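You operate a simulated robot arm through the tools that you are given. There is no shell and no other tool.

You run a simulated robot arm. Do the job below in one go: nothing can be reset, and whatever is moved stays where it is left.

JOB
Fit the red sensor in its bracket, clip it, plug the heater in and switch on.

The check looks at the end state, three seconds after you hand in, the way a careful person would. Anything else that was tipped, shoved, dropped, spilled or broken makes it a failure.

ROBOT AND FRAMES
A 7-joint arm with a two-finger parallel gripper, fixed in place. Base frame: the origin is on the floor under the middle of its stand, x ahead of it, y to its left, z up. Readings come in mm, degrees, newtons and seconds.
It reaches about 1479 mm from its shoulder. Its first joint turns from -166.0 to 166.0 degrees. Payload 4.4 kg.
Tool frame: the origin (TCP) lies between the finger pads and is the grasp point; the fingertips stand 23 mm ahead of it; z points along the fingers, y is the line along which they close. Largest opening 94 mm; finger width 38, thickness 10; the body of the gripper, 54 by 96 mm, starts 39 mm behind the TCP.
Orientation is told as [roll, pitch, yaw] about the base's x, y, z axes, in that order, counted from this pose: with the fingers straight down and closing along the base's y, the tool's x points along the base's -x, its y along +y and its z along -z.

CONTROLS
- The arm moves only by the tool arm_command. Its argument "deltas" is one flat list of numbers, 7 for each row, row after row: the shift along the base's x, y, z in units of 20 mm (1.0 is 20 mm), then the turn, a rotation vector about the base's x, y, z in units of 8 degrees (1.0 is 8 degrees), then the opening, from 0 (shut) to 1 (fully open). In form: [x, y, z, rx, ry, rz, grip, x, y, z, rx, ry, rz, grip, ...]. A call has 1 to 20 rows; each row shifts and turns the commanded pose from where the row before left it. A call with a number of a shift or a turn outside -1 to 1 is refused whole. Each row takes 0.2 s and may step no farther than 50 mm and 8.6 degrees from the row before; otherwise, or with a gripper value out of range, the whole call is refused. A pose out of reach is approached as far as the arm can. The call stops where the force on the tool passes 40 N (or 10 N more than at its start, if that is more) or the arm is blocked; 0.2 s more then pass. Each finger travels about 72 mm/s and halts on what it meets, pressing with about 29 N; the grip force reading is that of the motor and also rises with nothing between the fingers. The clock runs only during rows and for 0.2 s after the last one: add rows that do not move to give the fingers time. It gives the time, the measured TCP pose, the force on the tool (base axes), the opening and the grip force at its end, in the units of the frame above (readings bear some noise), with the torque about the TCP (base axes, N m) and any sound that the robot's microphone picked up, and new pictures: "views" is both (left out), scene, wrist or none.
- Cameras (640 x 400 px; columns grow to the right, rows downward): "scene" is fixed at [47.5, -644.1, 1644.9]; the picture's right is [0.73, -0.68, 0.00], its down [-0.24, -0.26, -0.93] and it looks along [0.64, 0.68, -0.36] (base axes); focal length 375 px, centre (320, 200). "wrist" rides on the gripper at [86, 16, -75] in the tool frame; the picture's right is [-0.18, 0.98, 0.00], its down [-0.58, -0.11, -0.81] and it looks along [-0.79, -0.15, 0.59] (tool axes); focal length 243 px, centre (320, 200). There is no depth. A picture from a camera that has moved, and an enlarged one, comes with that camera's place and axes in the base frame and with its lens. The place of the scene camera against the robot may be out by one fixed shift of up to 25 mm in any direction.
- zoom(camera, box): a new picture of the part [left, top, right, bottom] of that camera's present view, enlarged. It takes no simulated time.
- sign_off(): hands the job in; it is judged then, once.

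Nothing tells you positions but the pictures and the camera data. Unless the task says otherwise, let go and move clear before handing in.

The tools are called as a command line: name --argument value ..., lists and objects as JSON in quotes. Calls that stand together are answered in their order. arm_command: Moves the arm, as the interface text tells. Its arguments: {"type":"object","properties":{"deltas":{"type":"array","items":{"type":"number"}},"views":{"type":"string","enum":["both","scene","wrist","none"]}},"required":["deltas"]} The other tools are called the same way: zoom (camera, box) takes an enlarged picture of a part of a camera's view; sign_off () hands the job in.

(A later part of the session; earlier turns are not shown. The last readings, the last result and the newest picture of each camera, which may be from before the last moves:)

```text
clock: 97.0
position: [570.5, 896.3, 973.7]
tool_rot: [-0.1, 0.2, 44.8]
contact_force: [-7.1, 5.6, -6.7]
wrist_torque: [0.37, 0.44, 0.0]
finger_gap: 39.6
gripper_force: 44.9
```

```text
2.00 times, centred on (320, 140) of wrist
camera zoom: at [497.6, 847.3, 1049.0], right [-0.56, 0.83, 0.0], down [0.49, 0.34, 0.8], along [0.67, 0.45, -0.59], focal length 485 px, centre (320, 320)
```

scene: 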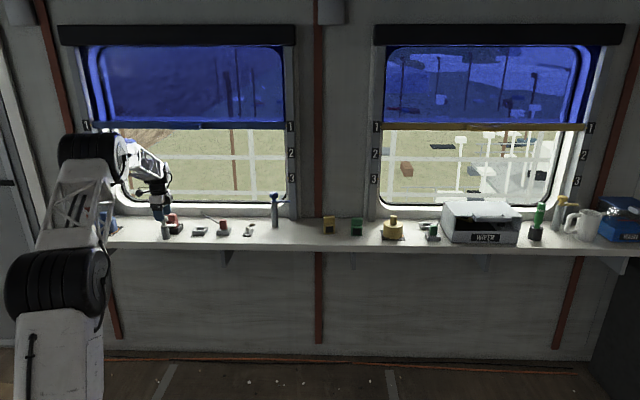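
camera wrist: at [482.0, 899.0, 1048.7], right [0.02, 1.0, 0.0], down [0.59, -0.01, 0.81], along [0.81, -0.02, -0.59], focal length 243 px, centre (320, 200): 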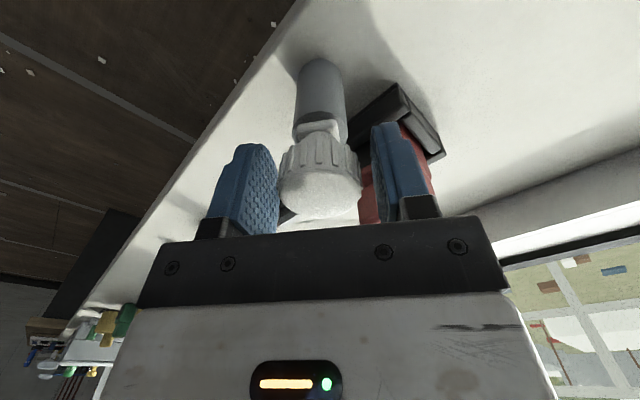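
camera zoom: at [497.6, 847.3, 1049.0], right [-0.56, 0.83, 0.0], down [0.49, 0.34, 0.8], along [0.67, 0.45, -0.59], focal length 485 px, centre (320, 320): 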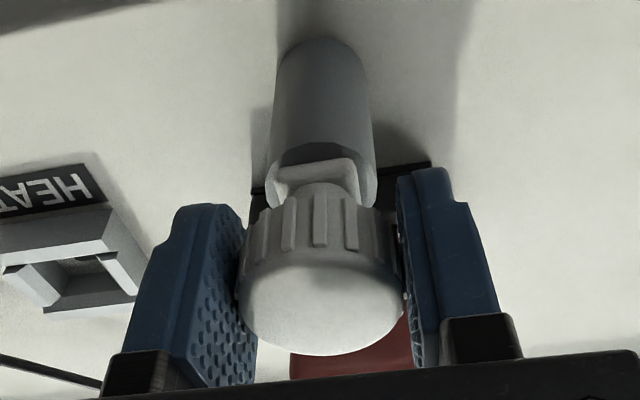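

The clamp arm has now turned 90° and points over the bracket. I'll release the knob, rise, and tilt the camera to inspect the result.

arm_command --deltas '[0, 0, 0, 0, 0, 0, 0.5, 0, 0, 0, 0, 0, 0, 0.65, 0, 0, 0, 0, 0, 0, 0.65, 0, 0, 0.3, 0, 0, 0, 0.65, 0, 0, 0.6, 0, 0, 0, 0.65, 0, 0, 1, 0, 0, 0, 0.65, 0, 0, 1, 0, 0, 0, 0.65, 0, 0, 1, 0, 0, 0, 0.8, 0, 0, 1, 0, 0, 0, 1, 0, 0, 1, 0, 0, 0, 1, -0.3, -0.3, 1, -0.5, 0.5, 0, 1, -0.3, -0.3, 1, -0.6, 0.6, 0, 1, -0.3, -0.3, 0.3, -0.6, 0.6, 0, 1, -0.3, -0.3, 0, -0.6, 0.6, 0, 1, -0.2, -0.2, 0, -0.3, 0.3, 0, 1, 0, 0, 0, 0, 0, 0, 1, 0, 0, 0, 0, 0, 0, 1, 0, 0, 0, 0, 0, 0, 1]' --views "both"

zoom --camera "scene" --box '[146, 204, 196, 236]'

zoom --camera "wrist" --box '[270, 140, 390, 235]'

```text
clock: 100.8
position: [543.4, 868.4, 1136.7]
tool_rot: [-0.2, 29.6, 44.8]
contact_force: [0.3, -0.4, -0.3]
wrist_torque: [0.03, 0.01, -0.04]
finger_gap: 93.8
gripper_force: 0.2
camera wrist: at [503.8, 853.8, 1245.4], right [-0.58, 0.81, -0.1], down [0.72, 0.56, 0.41], along [0.39, 0.17, -0.91], focal length 243 px, centre (320, 200)
```

scene: 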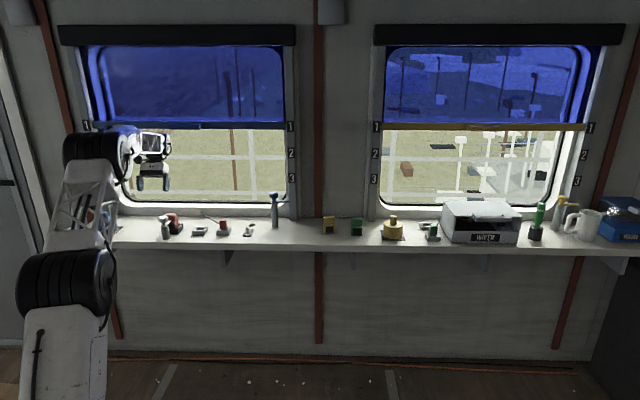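
wrist: 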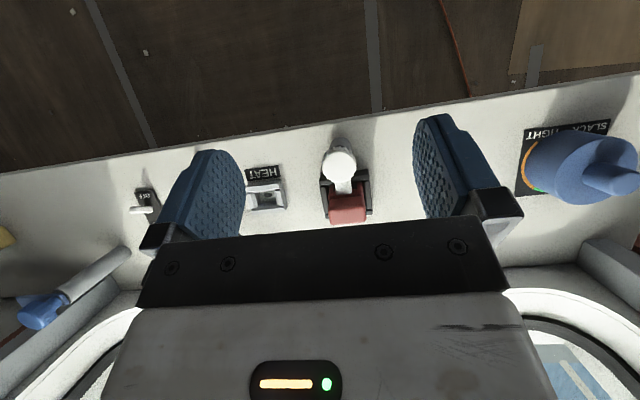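

```text
12.50 times, centred on (171, 220) of scene
camera zoom: at [47.5, -644.1, 1644.9], right [0.73, -0.68, 0.0], down [-0.24, -0.26, -0.93], along [0.64, 0.68, -0.36], focal length 4691 px, centre (2182, -50)
```

zoom: 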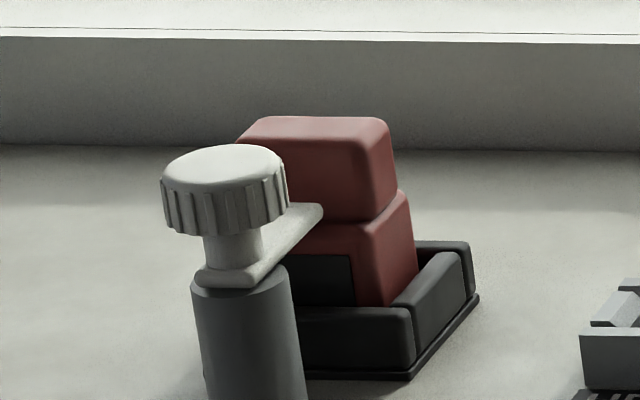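

```text
4.21 times, centred on (330, 188) of wrist
camera zoom: at [503.8, 853.8, 1245.4], right [-0.58, 0.81, -0.1], down [0.72, 0.56, 0.41], along [0.39, 0.17, -0.91], focal length 1022 px, centre (278, 253)
```

zoom: 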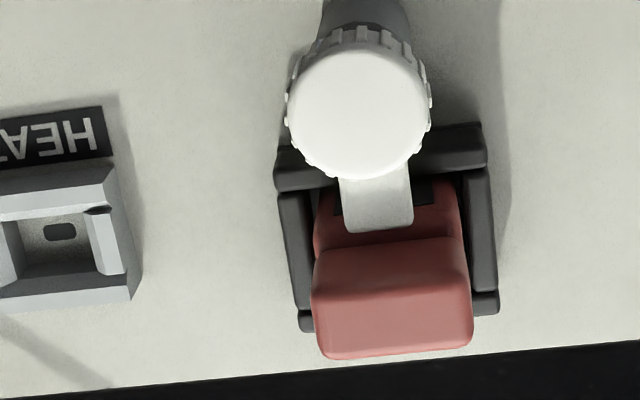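

The clamp arm now points straight over the bracket and its tip overlaps the sensor's front ledge, so the sensor is clipped in. Next is the heater plug. I'll move along to measure the red plug and the HEAT socket from above.

arm_command --deltas '[0.913, -0.737, 0, 0, 0, 0, 1, 0.913, -0.737, 0, 0, 0, 0, 1, 0.913, -0.737, 0, 0, 0, 0, 1, 0.913, -0.737, 0, 0, 0, 0, 1, 0.913, -0.737, 0, 0, 0, 0, 1, 0.913, -0.737, 0, 0, 0, 0, 1, 0, 0, 0, 0, 0, 0, 1, 0, 0, 0, 0, 0, 0, 1, 0, 0, 0, 0, 0, 0, 1, 0, 0, 0, 0, 0, 0, 1]' --views "wrist"

zoom --camera "wrist" --box '[240, 130, 400, 230]'

zoom --camera "wrist" --box '[255, 135, 319, 215]'

zoom --camera "wrist" --box '[320, 130, 384, 210]'

```text
clock: 103.0
position: [653.6, 778.7, 1137.6]
tool_rot: [-0.3, 29.6, 44.8]
contact_force: [0.6, -0.7, -0.4]
wrist_torque: [0.02, 0.01, -0.02]
finger_gap: 94.2
gripper_force: 0.1
camera wrist: at [614.5, 764.9, 1245.3], right [-0.58, 0.81, -0.1], down [0.72, 0.56, 0.41], along [0.39, 0.17, -0.91], focal length 243 px, centre (320, 200)
```

wrist: 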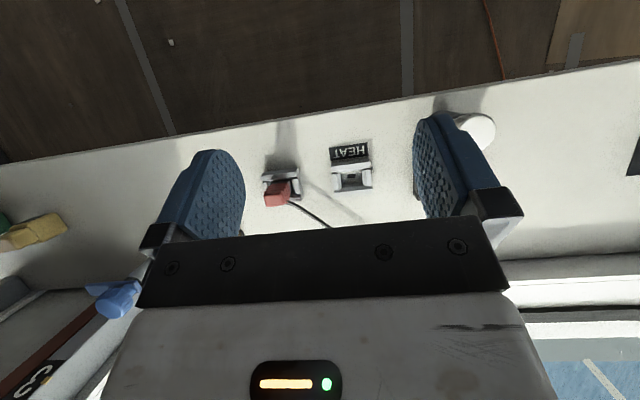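

```text
4.00 times, centred on (320, 180) of wrist
camera zoom: at [614.5, 764.9, 1245.3], right [-0.58, 0.81, -0.1], down [0.72, 0.56, 0.41], along [0.39, 0.17, -0.91], focal length 970 px, centre (320, 280)
```

zoom: 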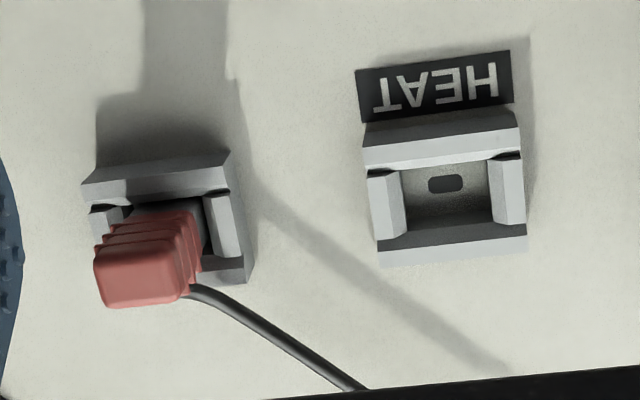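

```text
5.00 times, centred on (287, 175) of wrist
camera zoom: at [614.5, 764.9, 1245.3], right [-0.58, 0.81, -0.1], down [0.72, 0.56, 0.41], along [0.39, 0.17, -0.91], focal length 1213 px, centre (485, 325)
```

zoom: 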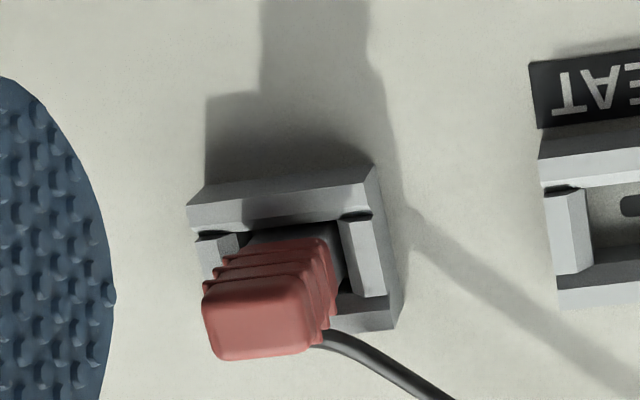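

```text
5.00 times, centred on (352, 170) of wrist
camera zoom: at [614.5, 764.9, 1245.3], right [-0.58, 0.81, -0.1], down [0.72, 0.56, 0.41], along [0.39, 0.17, -0.91], focal length 1213 px, centre (160, 350)
```

zoom: 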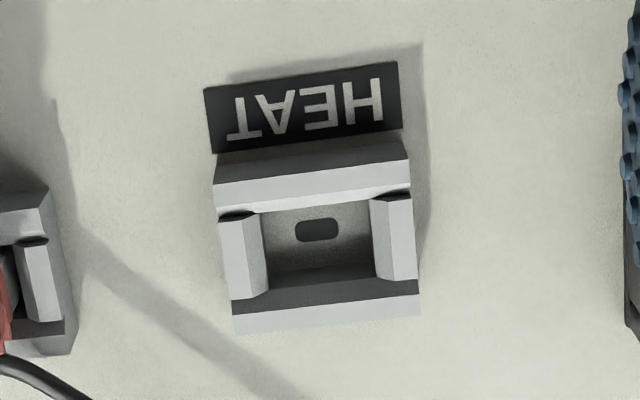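

The HEAT socket sits about 106.6 mm along the shelf from the parking socket, with the same depth and orientation. The plug is about 31 × 19 mm on top and rises to about z = 949. I need to see exactly where the cable leaves it before choosing how to grip.

zoom --camera "wrist" --box '[258, 160, 306, 210]'

zoom --camera "scene" --box '[206, 206, 246, 240]'

```text
8.00 times, centred on (282, 185) of wrist
camera zoom: at [614.5, 764.9, 1245.3], right [-0.58, 0.81, -0.1], down [0.72, 0.56, 0.41], along [0.39, 0.17, -0.91], focal length 1941 px, centre (624, 320)
```

zoom: 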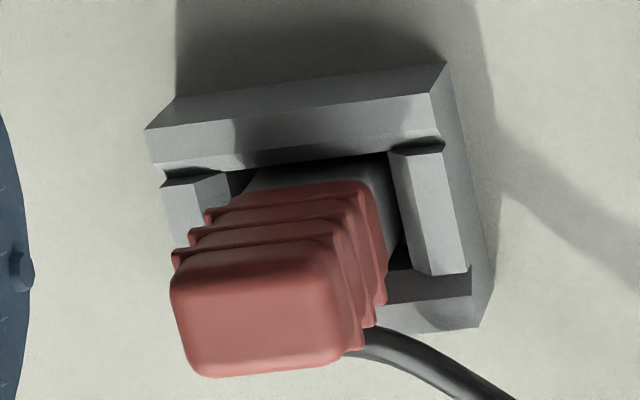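

```text
11.76 times, centred on (226, 223) of scene
camera zoom: at [47.5, -644.1, 1644.9], right [0.73, -0.68, 0.0], down [-0.24, -0.26, -0.93], along [0.64, 0.68, -0.36], focal length 4415 px, centre (1426, -71)
```

zoom: 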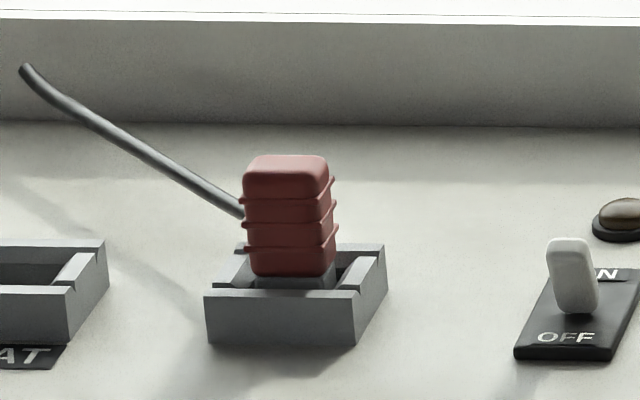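

The cable leaves the plug's back face and rises toward -T, so I'll grip the plug's two side faces with the fingers set about 6 mm forward to stay clear of it. I'll go vertical above the plug now.

arm_command --deltas '[0.877, -0.077, -0.5, 0.3775, -0.37, 0.0036, 1, 0.877, -0.077, -0.5, 0.3775, -0.37, 0.0036, 1, 0.877, -0.077, -0.5, 0.3775, -0.37, 0.0036, 1, 0.877, -0.077, -0.5, 0.3775, -0.37, 0.0036, 1, 0.877, -0.077, -0.5, 0.3775, -0.37, 0.0036, 1, 0.877, -0.077, -0.5, 0.3775, -0.37, 0.0036, 1, 0.877, -0.077, -0.5, 0.3775, -0.37, 0.0036, 0.7, 0, 0, 0, 0, 0, 0, 0.7, 0, 0, 0, 0, 0, 0, 0.7, 0, 0, 0, 0, 0, 0, 0.7, 0, 0, 0, 0, 0, 0, 0.7]' --views "both"

zoom --camera "wrist" --box '[240, 0, 400, 100]'

zoom --camera "scene" --box '[190, 170, 254, 240]'

```text
clock: 105.4
position: [774.4, 768.8, 1065.6]
tool_rot: [0.1, 0.0, 45.0]
contact_force: [-0.2, -1.2, 0.7]
wrist_torque: [0.0, 0.0, -0.02]
finger_gap: 65.9
gripper_force: 0.1
camera wrist: at [701.9, 719.3, 1141.5], right [-0.57, 0.82, 0.0], down [0.49, 0.33, 0.81], along [0.66, 0.46, -0.59], focal length 243 px, centre (320, 200)
```

scene: 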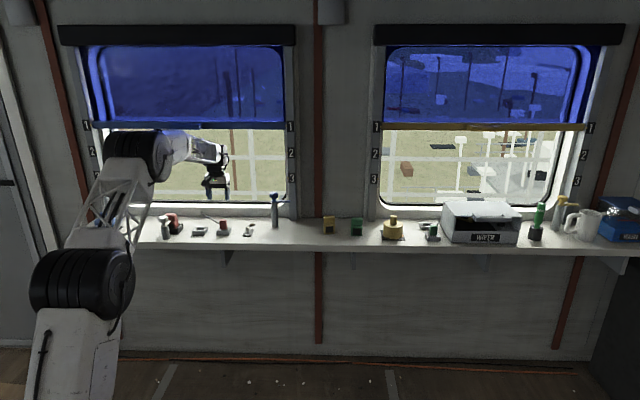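
wrist: 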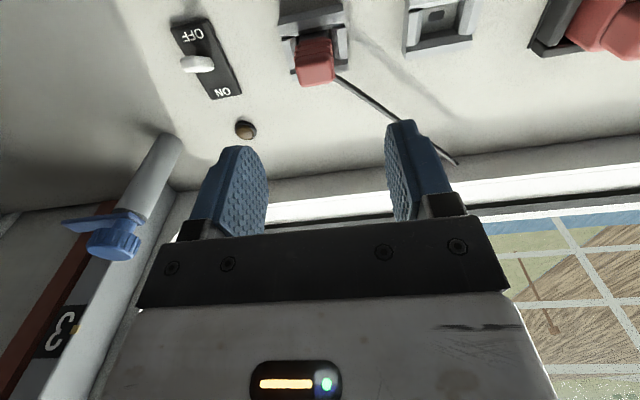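

```text
4.00 times, centred on (320, 50) of wrist
camera zoom: at [701.9, 719.3, 1141.5], right [-0.57, 0.82, 0.0], down [0.49, 0.33, 0.81], along [0.66, 0.46, -0.59], focal length 970 px, centre (320, 800)
```

zoom: 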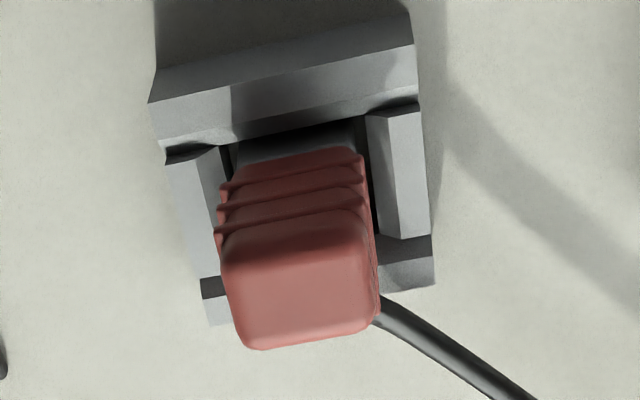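

```text
5.71 times, centred on (222, 205) of scene
camera zoom: at [47.5, -644.1, 1644.9], right [0.73, -0.68, 0.0], down [-0.24, -0.26, -0.93], along [0.64, 0.68, -0.36], focal length 2144 px, centre (880, 171)
```

zoom: 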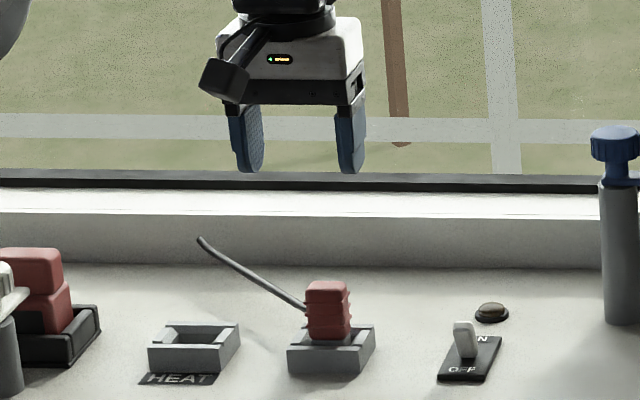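

arm_command --deltas '[0.16, -0.16, -0.9, 0, 0, 0, 0.7, 0, 0, -0.9, 0, 0, 0, 0.7, 0, 0, -0.9, 0, 0, 0, 0.7, 0, 0, -0.9, 0, 0, 0, 0.7, 0, 0, -0.7, 0, 0, 0, 0.7, 0, 0, 0, 0, 0, 0, 0.7, 0, 0, 0, 0, 0, 0, 0.7, 0, 0, 0, 0, 0, 0, 0.7]' --views "both"

zoom --camera "wrist" --box '[220, 80, 420, 205]'

zoom --camera "scene" --box '[190, 190, 254, 240]'

```text
clock: 107.2
position: [777.8, 766.0, 980.3]
tool_rot: [0.2, 0.0, 44.9]
contact_force: [0.2, -0.7, 0.1]
wrist_torque: [0.0, 0.02, 0.02]
finger_gap: 65.7
gripper_force: 0.1
camera wrist: at [705.3, 716.4, 1056.2], right [-0.57, 0.82, 0.0], down [0.49, 0.33, 0.81], along [0.66, 0.46, -0.59], focal length 243 px, centre (320, 200)
```

scene: 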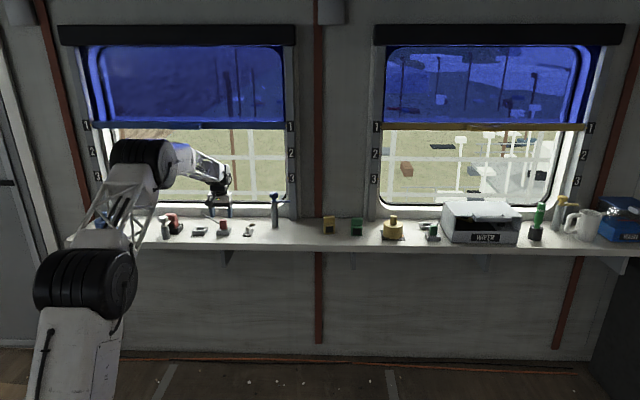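
wrist: 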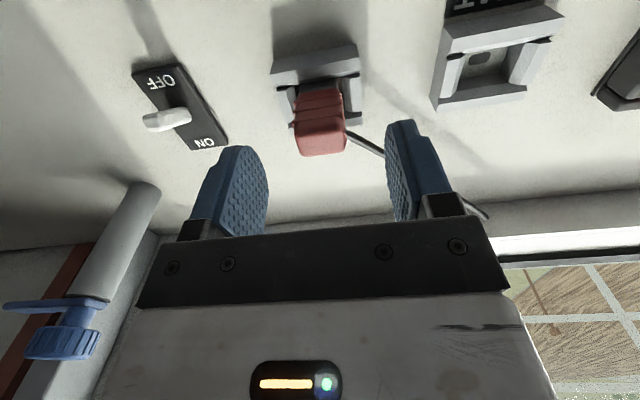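

```text
3.20 times, centred on (320, 142) of wrist
camera zoom: at [705.3, 716.4, 1056.2], right [-0.57, 0.82, 0.0], down [0.49, 0.33, 0.81], along [0.66, 0.46, -0.59], focal length 776 px, centre (320, 384)
```

zoom: 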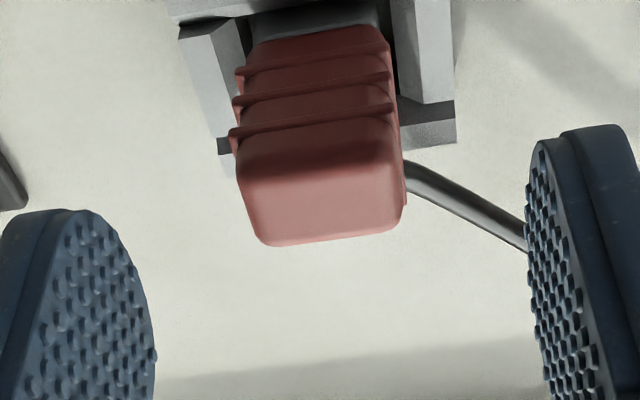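

```text
8.00 times, centred on (222, 215) of scene
camera zoom: at [47.5, -644.1, 1644.9], right [0.73, -0.68, 0.0], down [-0.24, -0.26, -0.93], along [0.64, 0.68, -0.36], focal length 3002 px, centre (1104, 80)
```

zoom: 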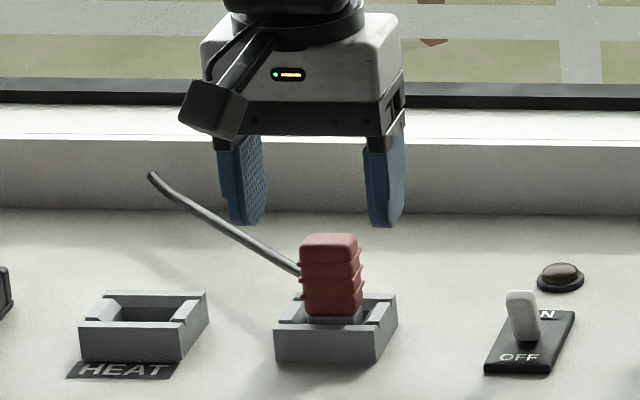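

arm_command --deltas '[-0.141, -0.141, 0, 0, 0, 0, 0.7, 0, 0, -0.8, 0, 0, 0, 0.7, 0, 0, -0.8, 0, 0, 0, 0.65, 0, 0, -0.65, 0, 0, 0, 0.65, 0, 0, 0, 0, 0, 0, 0.65, 0, 0, 0, 0, 0, 0, 0.65]' --views "wrist"

zoom --camera "wrist" --box '[220, 100, 420, 240]'

zoom --camera "scene" --box '[190, 195, 254, 240]'

```text
clock: 108.6
position: [774.9, 762.8, 936.6]
tool_rot: [0.2, 0.0, 45.0]
contact_force: [-0.8, 0.0, 0.2]
wrist_torque: [0.01, 0.03, 0.02]
finger_gap: 61.1
gripper_force: 0.0
camera wrist: at [701.8, 713.0, 1012.4], right [-0.57, 0.82, 0.0], down [0.49, 0.33, 0.81], along [0.66, 0.46, -0.59], focal length 243 px, centre (320, 200)
```

wrist: 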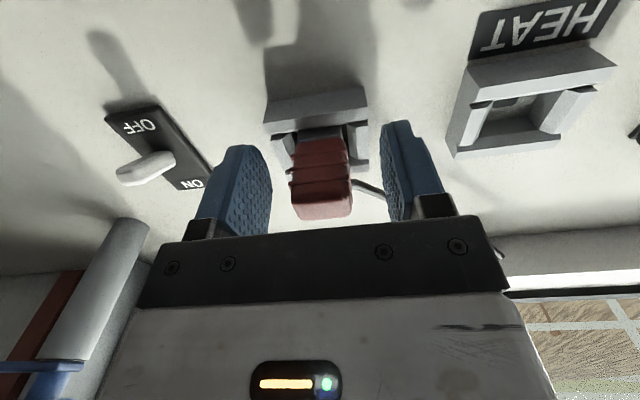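

```text
2.86 times, centred on (320, 170) of wrist
camera zoom: at [701.8, 713.0, 1012.4], right [-0.57, 0.82, 0.0], down [0.49, 0.33, 0.81], along [0.66, 0.46, -0.59], focal length 693 px, centre (320, 286)
```

zoom: 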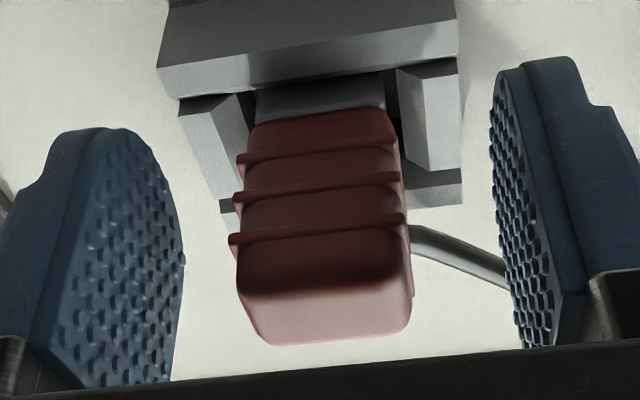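

```text
8.89 times, centred on (222, 218) of scene
camera zoom: at [47.5, -644.1, 1644.9], right [0.73, -0.68, 0.0], down [-0.24, -0.26, -0.93], along [0.64, 0.68, -0.36], focal length 3336 px, centre (1191, 44)
```

zoom: 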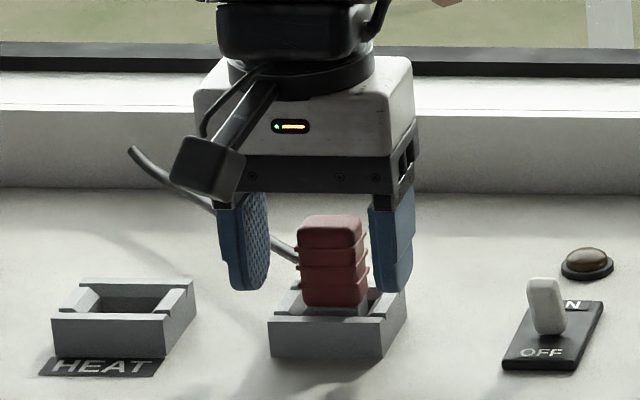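

The fingers straddle the plug with the cable just behind the far finger. I'll shift 2.5 mm more toward the room to be safe, then close.

arm_command --deltas '[-0.09, -0.09, 0, 0, 0, 0, 0.65, 0, 0, 0, 0, 0, 0, 0.65, -0.015, 0.015, 0, 0, 0, 0, 0.5, 0, 0, 0, 0, 0, 0, 0.4, 0, 0, 0, 0, 0, 0, 0.25, 0, 0, 0, 0, 0, 0, 0.15, 0, 0, 0, 0, 0, 0, 0.15]' --views "wrist"

zoom --camera "wrist" --box '[220, 100, 420, 240]'

zoom --camera "scene" --box '[190, 195, 254, 240]'

```text
clock: 110.2
position: [773.2, 761.2, 938.1]
tool_rot: [0.1, 0.1, 45.1]
contact_force: [0.4, -0.1, 0.5]
wrist_torque: [0.05, -0.03, -0.01]
finger_gap: 29.5
gripper_force: 29.0
camera wrist: at [700.7, 712.1, 1012.1], right [-0.57, 0.82, 0.0], down [0.49, 0.33, 0.81], along [0.66, 0.46, -0.59], focal length 243 px, centre (320, 200)
```

wrist: 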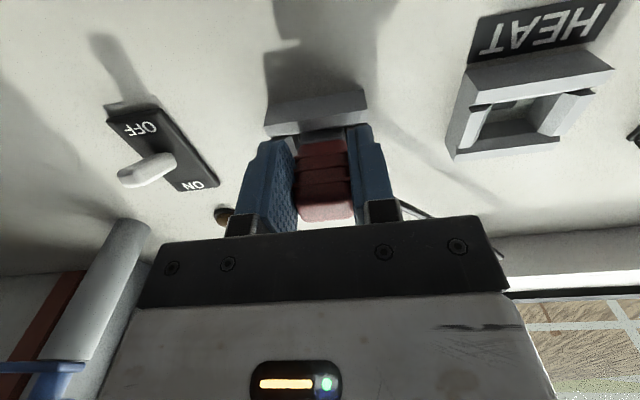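

```text
2.86 times, centred on (320, 170) of wrist
camera zoom: at [700.7, 712.1, 1012.1], right [-0.57, 0.82, 0.0], down [0.49, 0.33, 0.81], along [0.66, 0.46, -0.59], focal length 693 px, centre (320, 286)
```

zoom: 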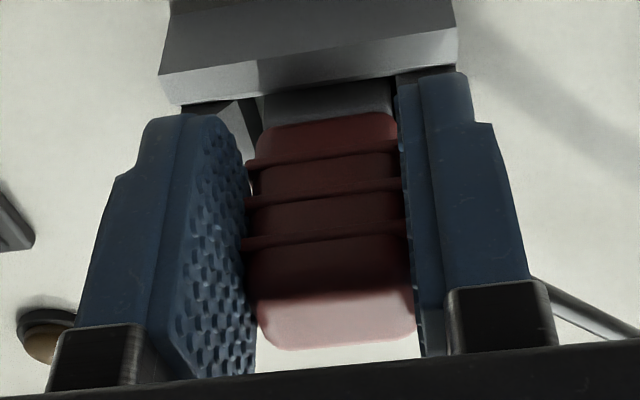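

```text
8.89 times, centred on (222, 218) of scene
camera zoom: at [47.5, -644.1, 1644.9], right [0.73, -0.68, 0.0], down [-0.24, -0.26, -0.93], along [0.64, 0.68, -0.36], focal length 3336 px, centre (1191, 44)
```

zoom: 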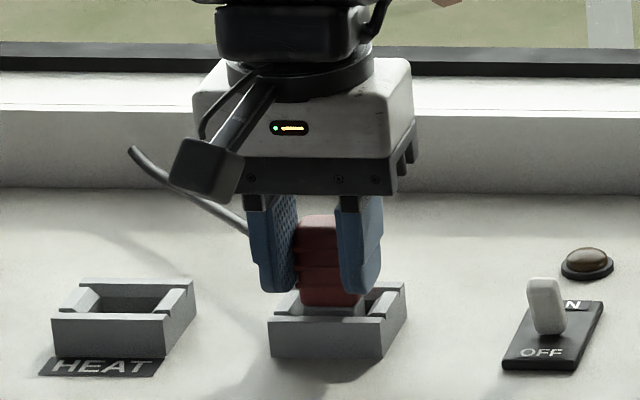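

The plug is gripped at 29.5 mm with balanced forces. I'll take a couple of still readings as a reference, then pull straight up.

arm_command --deltas '[0, 0, 0, 0, 0, 0, 0.15]' --views "none"

arm_command --deltas '[0, 0, 0, 0, 0, 0, 0.15]' --views "none"

arm_command --deltas '[0, 0, 0, 0, 0, 0, 0.15]' --views "none"

arm_command --deltas '[0, 0, 0.1, 0, 0, 0, 0.15, 0, 0, 0.15, 0, 0, 0, 0.15, 0, 0, 0.2, 0, 0, 0, 0.15, 0, 0, 0, 0, 0, 0, 0.15]' --views "wrist"

zoom --camera "scene" --box '[190, 195, 254, 240]'

```text
clock: 110.6
position: [772.9, 761.4, 937.3]
tool_rot: [0.1, 0.1, 45.0]
contact_force: [-0.8, -0.3, 0.5]
wrist_torque: [-0.01, 0.02, 0.0]
finger_gap: 29.1
gripper_force: 29.0
```

```text
clock: 111.0
position: [773.5, 761.9, 935.9]
tool_rot: [0.1, -0.1, 45.0]
contact_force: [0.3, 0.6, 0.3]
wrist_torque: [-0.01, -0.02, 0.02]
finger_gap: 29.3
gripper_force: 29.5
```

```text
clock: 111.4
position: [774.4, 760.9, 937.4]
tool_rot: [0.1, 0.0, 45.1]
contact_force: [0.1, -0.1, -0.1]
wrist_torque: [0.01, -0.03, 0.0]
finger_gap: 29.3
gripper_force: 29.3
```

```text
clock: 112.4
position: [774.2, 761.1, 946.7]
tool_rot: [0.1, 0.0, 45.0]
contact_force: [5.5, -5.6, -0.8]
wrist_torque: [-0.35, -0.23, -0.1]
finger_gap: 29.2
gripper_force: 29.4
camera wrist: at [700.3, 712.1, 1020.8], right [-0.57, 0.82, 0.0], down [0.49, 0.33, 0.81], along [0.66, 0.46, -0.59], focal length 243 px, centre (320, 200)
```

wrist: 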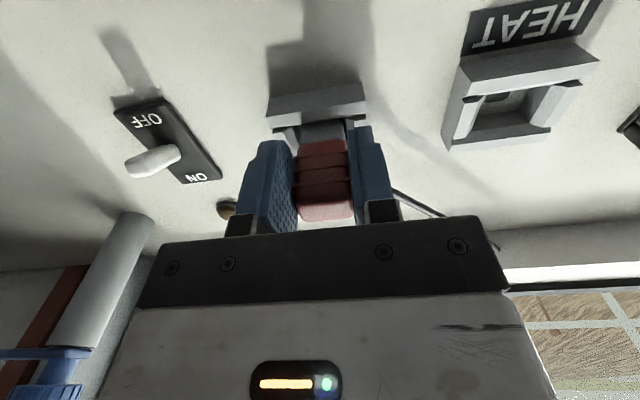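

```text
8.89 times, centred on (222, 218) of scene
camera zoom: at [47.5, -644.1, 1644.9], right [0.73, -0.68, 0.0], down [-0.24, -0.26, -0.93], along [0.64, 0.68, -0.36], focal length 3336 px, centre (1191, 44)
```

zoom: 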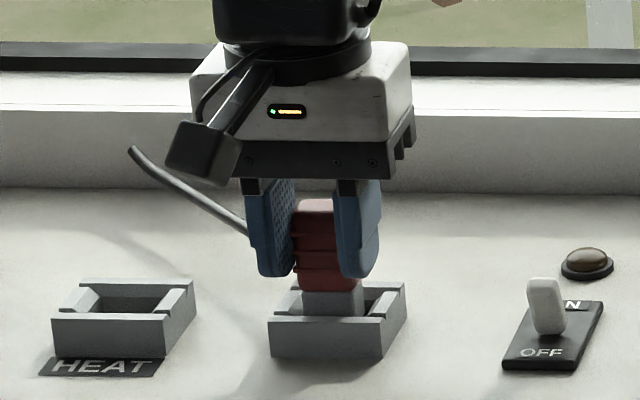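

The plug is coming out cleanly with no slip, and the cable's far end stays anchored near the sill. I'll keep lifting until it's well clear of the socket.

arm_command --deltas '[0, 0, 0.2, 0, 0, 0, 0.15, 0, 0, 0.3, 0, 0, 0, 0.15, 0, 0, 0.4, 0, 0, 0, 0.15, 0, 0, 0.5, 0, 0, 0, 0.15, 0, 0, 0.5, 0, 0, 0, 0.15, 0, 0, 0.5, 0, 0, 0, 0.15, 0, 0, 0.3, 0, 0, 0, 0.15, 0, 0, 0, 0, 0, 0, 0.15, 0, 0, 0, 0, 0, 0, 0.15]' --views "both"

zoom --camera "scene" --box '[180, 180, 254, 240]'

zoom --camera "wrist" --box '[220, 80, 420, 240]'

```text
clock: 114.4
position: [772.2, 763.6, 999.6]
tool_rot: [0.1, 0.0, 45.0]
contact_force: [-0.4, 0.2, -1.7]
wrist_torque: [0.03, 0.0, -0.02]
finger_gap: 29.2
gripper_force: 29.7
camera wrist: at [699.2, 713.4, 1075.1], right [-0.57, 0.82, 0.0], down [0.49, 0.33, 0.81], along [0.66, 0.46, -0.59], focal length 243 px, centre (320, 200)
```

scene: 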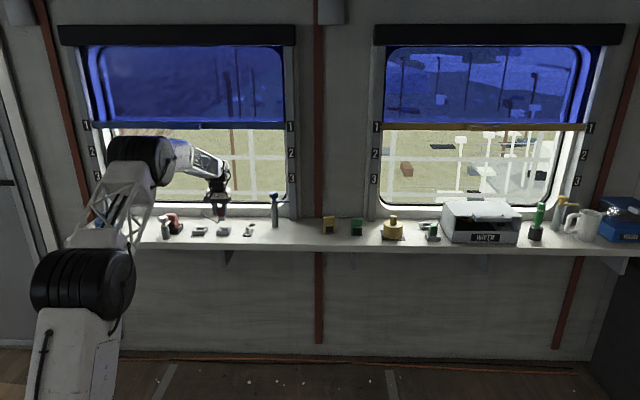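
wrist: 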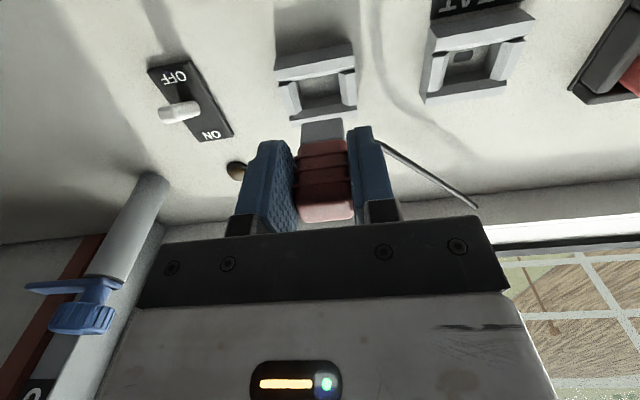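

```text
6.67 times, centred on (217, 210) of scene
camera zoom: at [47.5, -644.1, 1644.9], right [0.73, -0.68, 0.0], down [-0.24, -0.26, -0.93], along [0.64, 0.68, -0.36], focal length 2502 px, centre (1007, 133)
```

zoom: 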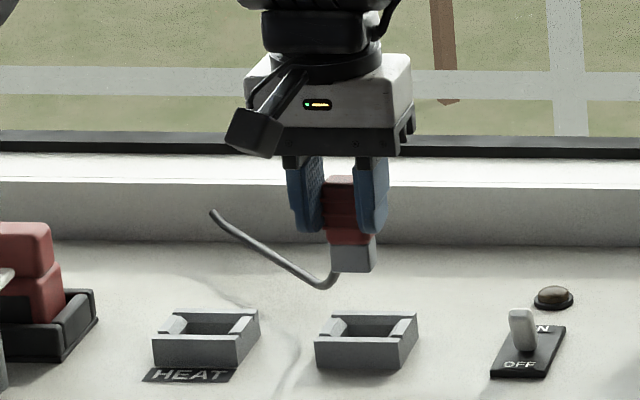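

```text
2.50 times, centred on (320, 160) of wrist
camera zoom: at [699.2, 713.4, 1075.1], right [-0.57, 0.82, 0.0], down [0.49, 0.33, 0.81], along [0.66, 0.46, -0.59], focal length 606 px, centre (320, 300)
```

zoom: 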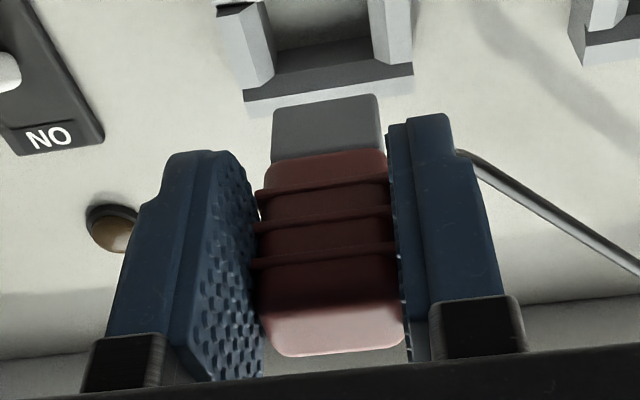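

zoom --camera "wrist" --box '[264, 30, 392, 130]'

zoom --camera "wrist" --box '[400, 0, 560, 110]'

zoom --camera "wrist" --box '[256, 0, 556, 130]'

```text
4.00 times, centred on (328, 80) of wrist
camera zoom: at [699.2, 713.4, 1075.1], right [-0.57, 0.82, 0.0], down [0.49, 0.33, 0.81], along [0.66, 0.46, -0.59], focal length 970 px, centre (288, 680)
```

zoom: 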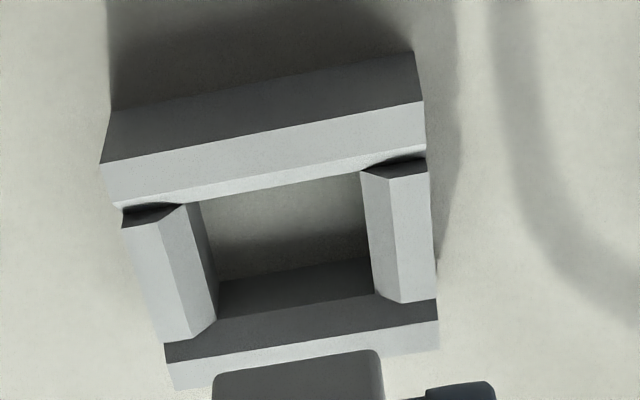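

```text
3.64 times, centred on (480, 55) of wrist
camera zoom: at [699.2, 713.4, 1075.1], right [-0.57, 0.82, 0.0], down [0.49, 0.33, 0.81], along [0.66, 0.46, -0.59], focal length 882 px, centre (-262, 727)
```

zoom: 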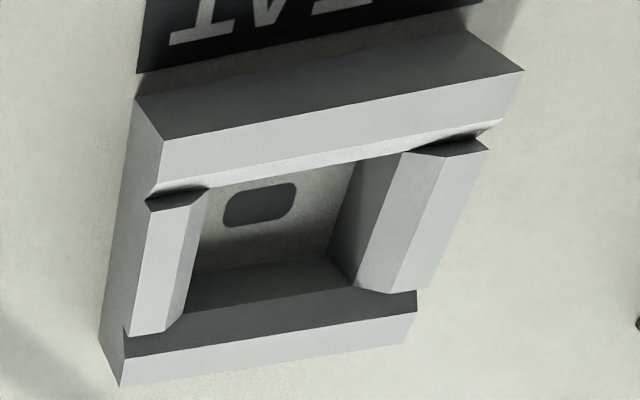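

```text
2.13 times, centred on (406, 65) of wrist
camera zoom: at [699.2, 713.4, 1075.1], right [-0.57, 0.82, 0.0], down [0.49, 0.33, 0.81], along [0.66, 0.46, -0.59], focal length 518 px, centre (136, 488)
```

zoom: 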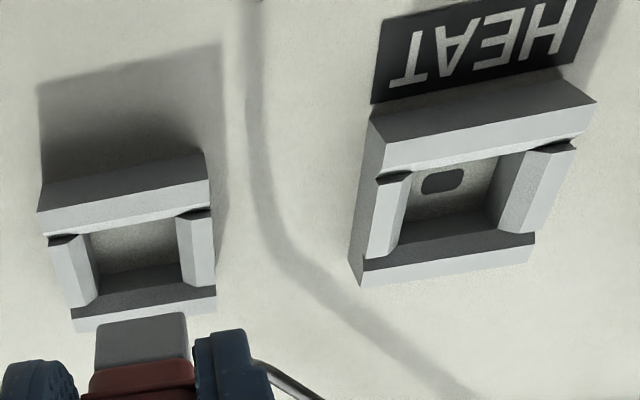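

The parking socket has no contact hole while the HEAT socket does, which confirms the target. The separation is 106.7 ± 0.8 mm along the shelf, with no offset in depth. I'll carry the plug over the HEAT socket.

arm_command --deltas '[-0.3, 0.3, 0, 0, 0, 0, 0.15, -0.6, 0.6, 0, 0, 0, 0, 0.15, -0.8, 0.8, 0, 0, 0, 0, 0.15, -0.8, 0.8, 0, 0, 0, 0, 0.15, -0.7, 0.7, 0, 0, 0, 0, 0.15, -0.4, 0.4, 0, 0, 0, 0, 0.15, -0.17, 0.17, 0, 0, 0, 0, 0.15, 0, 0, 0, 0, 0, 0, 0.15, 0, 0, 0, 0, 0, 0, 0.15, 0, 0, 0, 0, 0, 0, 0.15]' --views "wrist"

arm_command --deltas '[0, 0, 0, 0, 0, 0, 0.15]' --views "none"

arm_command --deltas '[0, 0, 0, 0, 0, 0, 0.15]' --views "none"

arm_command --deltas '[0, 0, 0, 0, 0, 0, 0.15]' --views "none"

zoom --camera "wrist" --box '[256, 30, 384, 130]'

zoom --camera "scene" --box '[160, 180, 234, 240]'

```text
clock: 116.6
position: [700.3, 837.5, 1000.4]
tool_rot: [0.2, 0.1, 45.0]
contact_force: [0.2, 0.3, -1.0]
wrist_torque: [-0.02, 0.04, -0.02]
finger_gap: 29.3
gripper_force: 29.1
camera wrist: at [626.8, 788.2, 1075.2], right [-0.57, 0.82, 0.0], down [0.49, 0.33, 0.81], along [0.66, 0.46, -0.59], focal length 243 px, centre (320, 200)
```

wrist: 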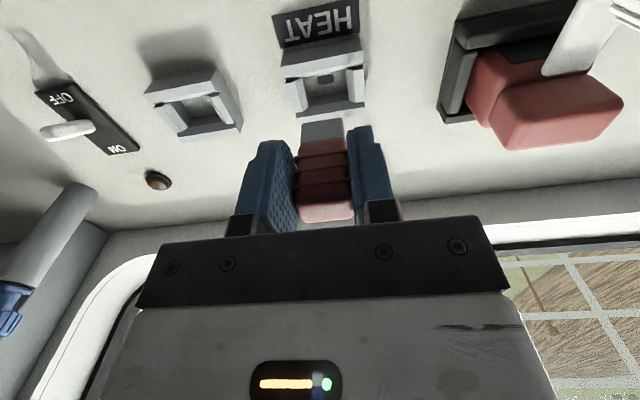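

```text
clock: 117.0
position: [699.4, 837.7, 1001.1]
tool_rot: [0.1, 0.0, 44.9]
contact_force: [-0.3, 1.0, -0.6]
wrist_torque: [0.03, 0.04, -0.01]
finger_gap: 29.3
gripper_force: 29.0
```

```text
clock: 117.4
position: [700.0, 837.6, 1000.5]
tool_rot: [0.0, 0.0, 44.9]
contact_force: [0.3, 0.9, -1.0]
wrist_torque: [0.0, 0.01, -0.01]
finger_gap: 29.5
gripper_force: 28.6
```

```text
clock: 117.8
position: [699.7, 838.2, 1000.1]
tool_rot: [0.1, 0.0, 45.0]
contact_force: [0.2, 0.3, -1.1]
wrist_torque: [0.0, 0.03, 0.0]
finger_gap: 29.2
gripper_force: 28.9
```

```text
4.00 times, centred on (320, 80) of wrist
camera zoom: at [626.8, 788.2, 1075.2], right [-0.57, 0.82, 0.0], down [0.49, 0.33, 0.81], along [0.66, 0.46, -0.59], focal length 970 px, centre (320, 680)
```

zoom: 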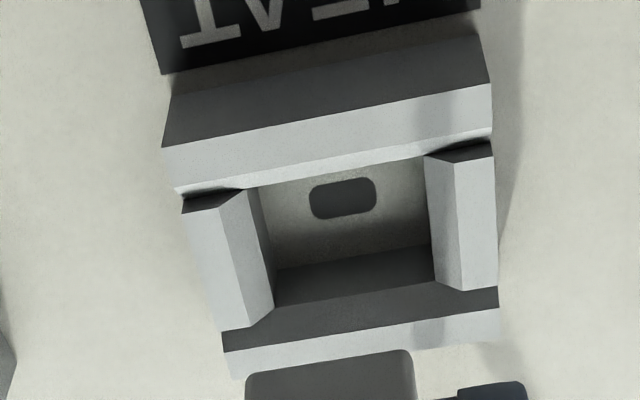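

```text
6.67 times, centred on (197, 210) of scene
camera zoom: at [47.5, -644.1, 1644.9], right [0.73, -0.68, 0.0], down [-0.24, -0.26, -0.93], along [0.64, 0.68, -0.36], focal length 2502 px, centre (1140, 133)
```

zoom: 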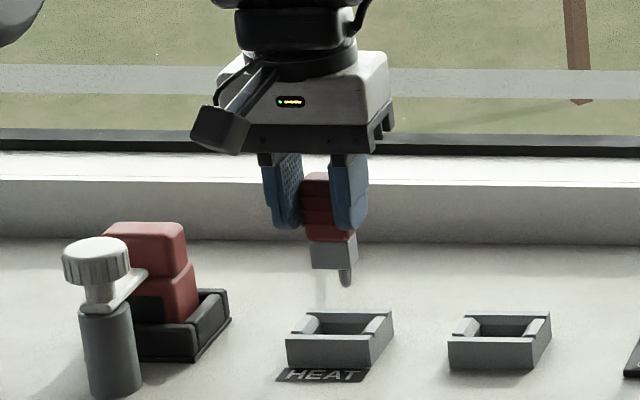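

Over the HEAT socket the picture suggests the plug is about 2–3 mm short in T. I'll zoom in on the plug base and the socket together to measure the remaining offset directly.

zoom --camera "wrist" --box '[280, 40, 376, 100]'

zoom --camera "wrist" --box '[280, 90, 376, 150]'

zoom --camera "wrist" --box '[280, 120, 376, 225]'

```text
6.67 times, centred on (328, 70) of wrist
camera zoom: at [626.8, 788.2, 1075.2], right [-0.57, 0.82, 0.0], down [0.49, 0.33, 0.81], along [0.66, 0.46, -0.59], focal length 1618 px, centre (267, 1067)
```

zoom: 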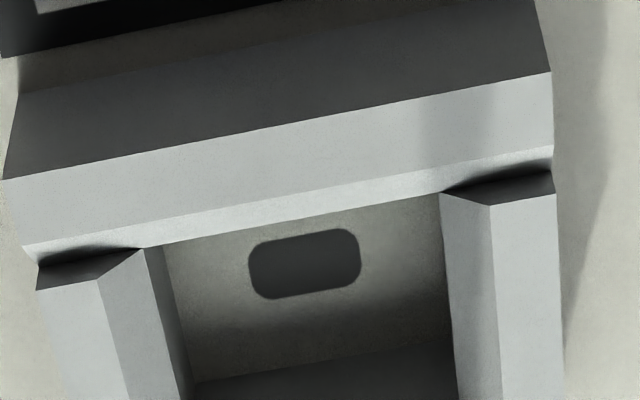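

```text
6.67 times, centred on (328, 120) of wrist
camera zoom: at [626.8, 788.2, 1075.2], right [-0.57, 0.82, 0.0], down [0.49, 0.33, 0.81], along [0.66, 0.46, -0.59], focal length 1618 px, centre (267, 733)
```

zoom: 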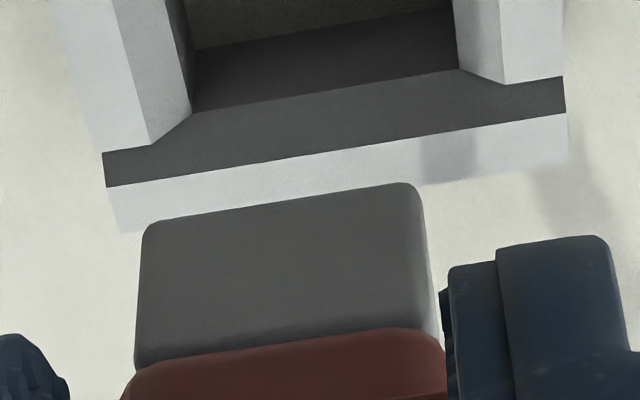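

```text
3.81 times, centred on (328, 172) of wrist
camera zoom: at [626.8, 788.2, 1075.2], right [-0.57, 0.82, 0.0], down [0.49, 0.33, 0.81], along [0.66, 0.46, -0.59], focal length 924 px, centre (290, 305)
```

zoom: 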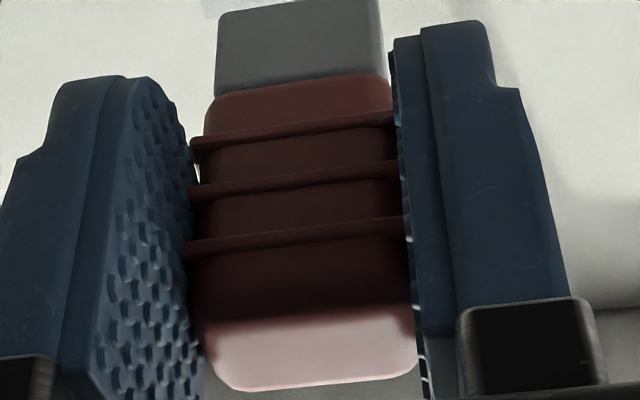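

The plug base needs about -1.5 mm in P and -1.7 mm in T to sit over the pocket centre, and the pocket has roughly 4 mm of chamfered clearance. I'll trim and descend to just above the rim.

arm_command --deltas '[-0.113, 0.007, 0, 0, 0, 0, 0.15, 0, 0, -0.4, 0, 0, 0, 0.15, 0, 0, -0.7, 0, 0, 0, 0.15, 0, 0, -0.5, 0, 0, 0, 0.15, 0, 0, -0.2, 0, 0, 0, 0.15, 0, 0, 0, 0, 0, 0, 0.15, 0, 0, 0, 0, 0, 0, 0.15, 0, 0, 0, 0, 0, 0, 0.15]' --views "wrist"

zoom --camera "wrist" --box '[270, 50, 398, 130]'

zoom --camera "scene" --box '[170, 190, 234, 240]'

```text
clock: 119.6
position: [697.0, 838.6, 962.9]
tool_rot: [0.1, 0.0, 45.0]
contact_force: [0.1, -0.2, -1.0]
wrist_torque: [-0.03, -0.01, -0.02]
finger_gap: 29.2
gripper_force: 29.1
camera wrist: at [623.9, 788.6, 1037.9], right [-0.57, 0.82, 0.0], down [0.49, 0.33, 0.81], along [0.66, 0.46, -0.59], focal length 243 px, centre (320, 200)
```

wrist: 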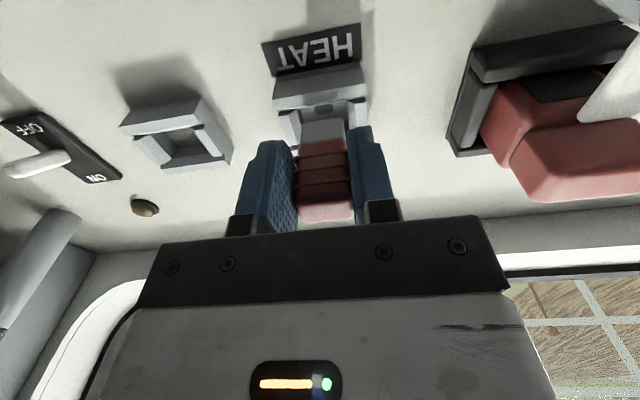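

```text
5.00 times, centred on (334, 90) of wrist
camera zoom: at [623.9, 788.6, 1037.9], right [-0.57, 0.82, 0.0], down [0.49, 0.33, 0.81], along [0.66, 0.46, -0.59], focal length 1213 px, centre (250, 750)
```

zoom: 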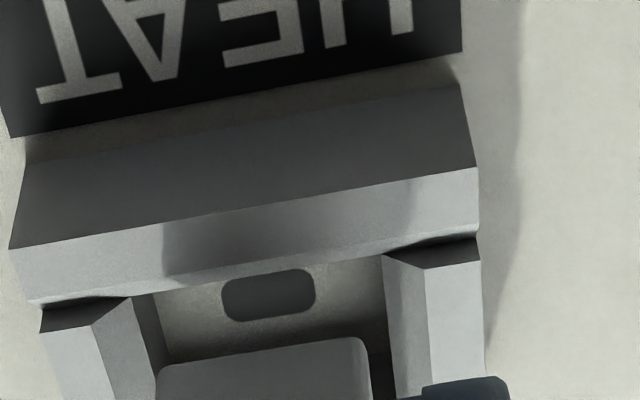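

```text
8.00 times, centred on (202, 215) of scene
camera zoom: at [47.5, -644.1, 1644.9], right [0.73, -0.68, 0.0], down [-0.24, -0.26, -0.93], along [0.64, 0.68, -0.36], focal length 3002 px, centre (1264, 80)
```

zoom: 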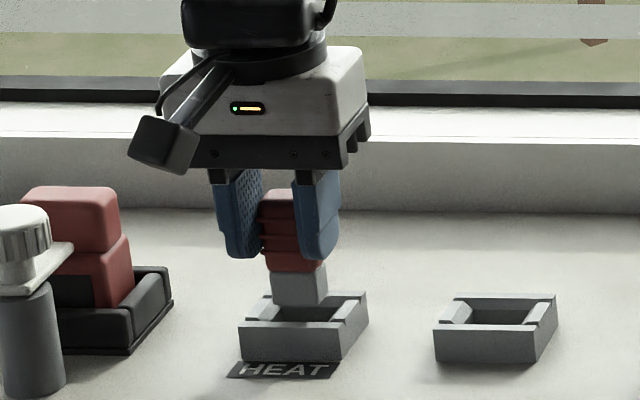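

Alignment now looks within about 0.5 mm in T and 1 mm in P. I'll lower the plug in small steps, watching the force.

arm_command --deltas '[0, 0, -0.2, 0, 0, 0, 0.15, 0, 0, -0.15, 0, 0, 0, 0.15, 0, 0, -0.1, 0, 0, 0, 0.15, 0, 0, -0.1, 0, 0, 0, 0.15, 0, 0, 0, 0, 0, 0, 0.15]' --views "none"

arm_command --deltas '[0, 0, -0.1, 0, 0, 0, 0.15, 0, 0, -0.1, 0, 0, 0, 0.15, 0, 0, 0, 0, 0, 0, 0.15]' --views "wrist"

zoom --camera "wrist" --box '[260, 50, 388, 150]'

zoom --camera "scene" --box '[170, 195, 234, 240]'

```text
clock: 120.8
position: [696.5, 837.8, 952.2]
tool_rot: [0.1, 0.0, 45.1]
contact_force: [-0.3, -0.4, -0.7]
wrist_torque: [0.0, 0.04, -0.02]
finger_gap: 29.3
gripper_force: 29.0
```

```text
clock: 121.6
position: [695.9, 837.6, 949.2]
tool_rot: [0.2, 0.0, 44.9]
contact_force: [5.1, 3.7, 2.3]
wrist_torque: [0.24, -0.32, -0.02]
finger_gap: 29.3
gripper_force: 29.0
camera wrist: at [622.5, 788.0, 1024.5], right [-0.57, 0.82, 0.0], down [0.49, 0.33, 0.81], along [0.66, 0.46, -0.59], focal length 243 px, centre (320, 200)
```

wrist: 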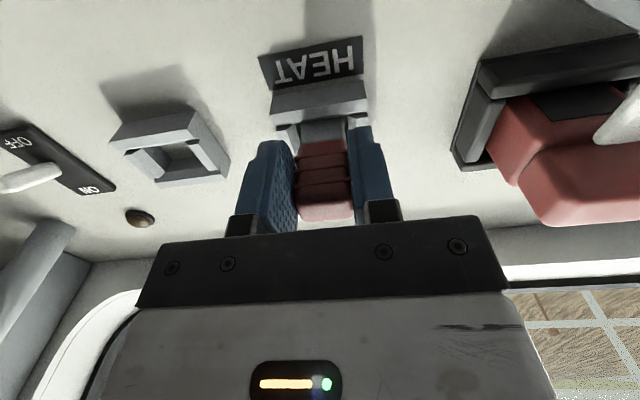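

```text
4.00 times, centred on (324, 100) of wrist
camera zoom: at [622.5, 788.0, 1024.5], right [-0.57, 0.82, 0.0], down [0.49, 0.33, 0.81], along [0.66, 0.46, -0.59], focal length 970 px, centre (304, 600)
```

zoom: 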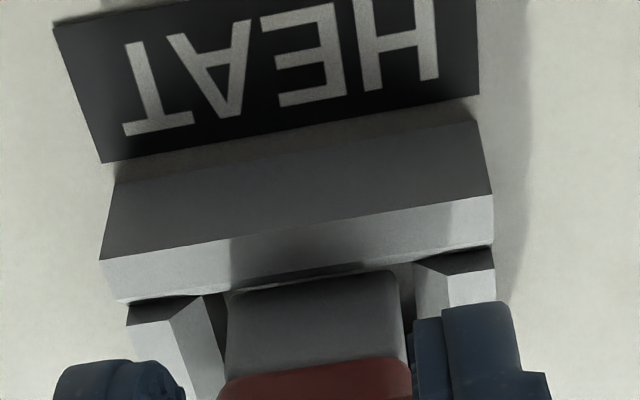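

```text
8.89 times, centred on (202, 218) of scene
camera zoom: at [47.5, -644.1, 1644.9], right [0.73, -0.68, 0.0], down [-0.24, -0.26, -0.93], along [0.64, 0.68, -0.36], focal length 3336 px, centre (1369, 44)
```

zoom: 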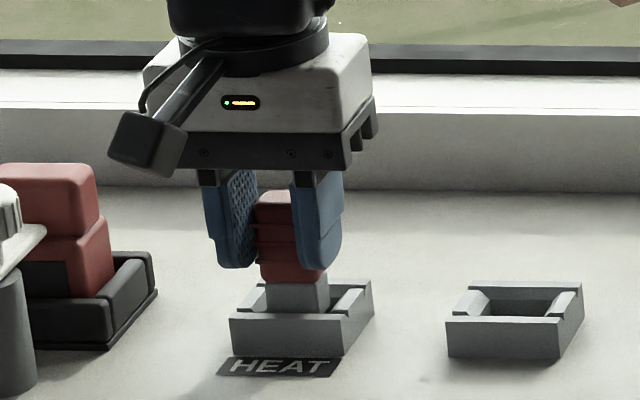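

A light 6 N push toward the wall comes from the front chamfer. I'll ease 1.5 mm that way and keep lowering.

arm_command --deltas '[0.055, 0.05, 0, 0, 0, 0, 0.15, 0, 0, 0, 0, 0, 0, 0.15]' --views "none"

arm_command --deltas '[0, 0, -0.1, 0, 0, 0, 0.15, 0, 0, -0.1, 0, 0, 0, 0.15, 0, 0, 0, 0, 0, 0, 0.15]' --views "none"

```text
clock: 122.2
position: [697.6, 837.9, 948.9]
tool_rot: [0.1, 0.0, 45.0]
contact_force: [0.2, 0.9, -0.8]
wrist_torque: [0.02, 0.02, -0.01]
finger_gap: 29.4
gripper_force: 29.2
```

```text
clock: 123.0
position: [696.0, 837.9, 945.8]
tool_rot: [0.1, -0.1, 45.0]
contact_force: [-0.2, 0.2, 0.0]
wrist_torque: [0.01, 0.02, 0.02]
finger_gap: 29.2
gripper_force: 29.3
```

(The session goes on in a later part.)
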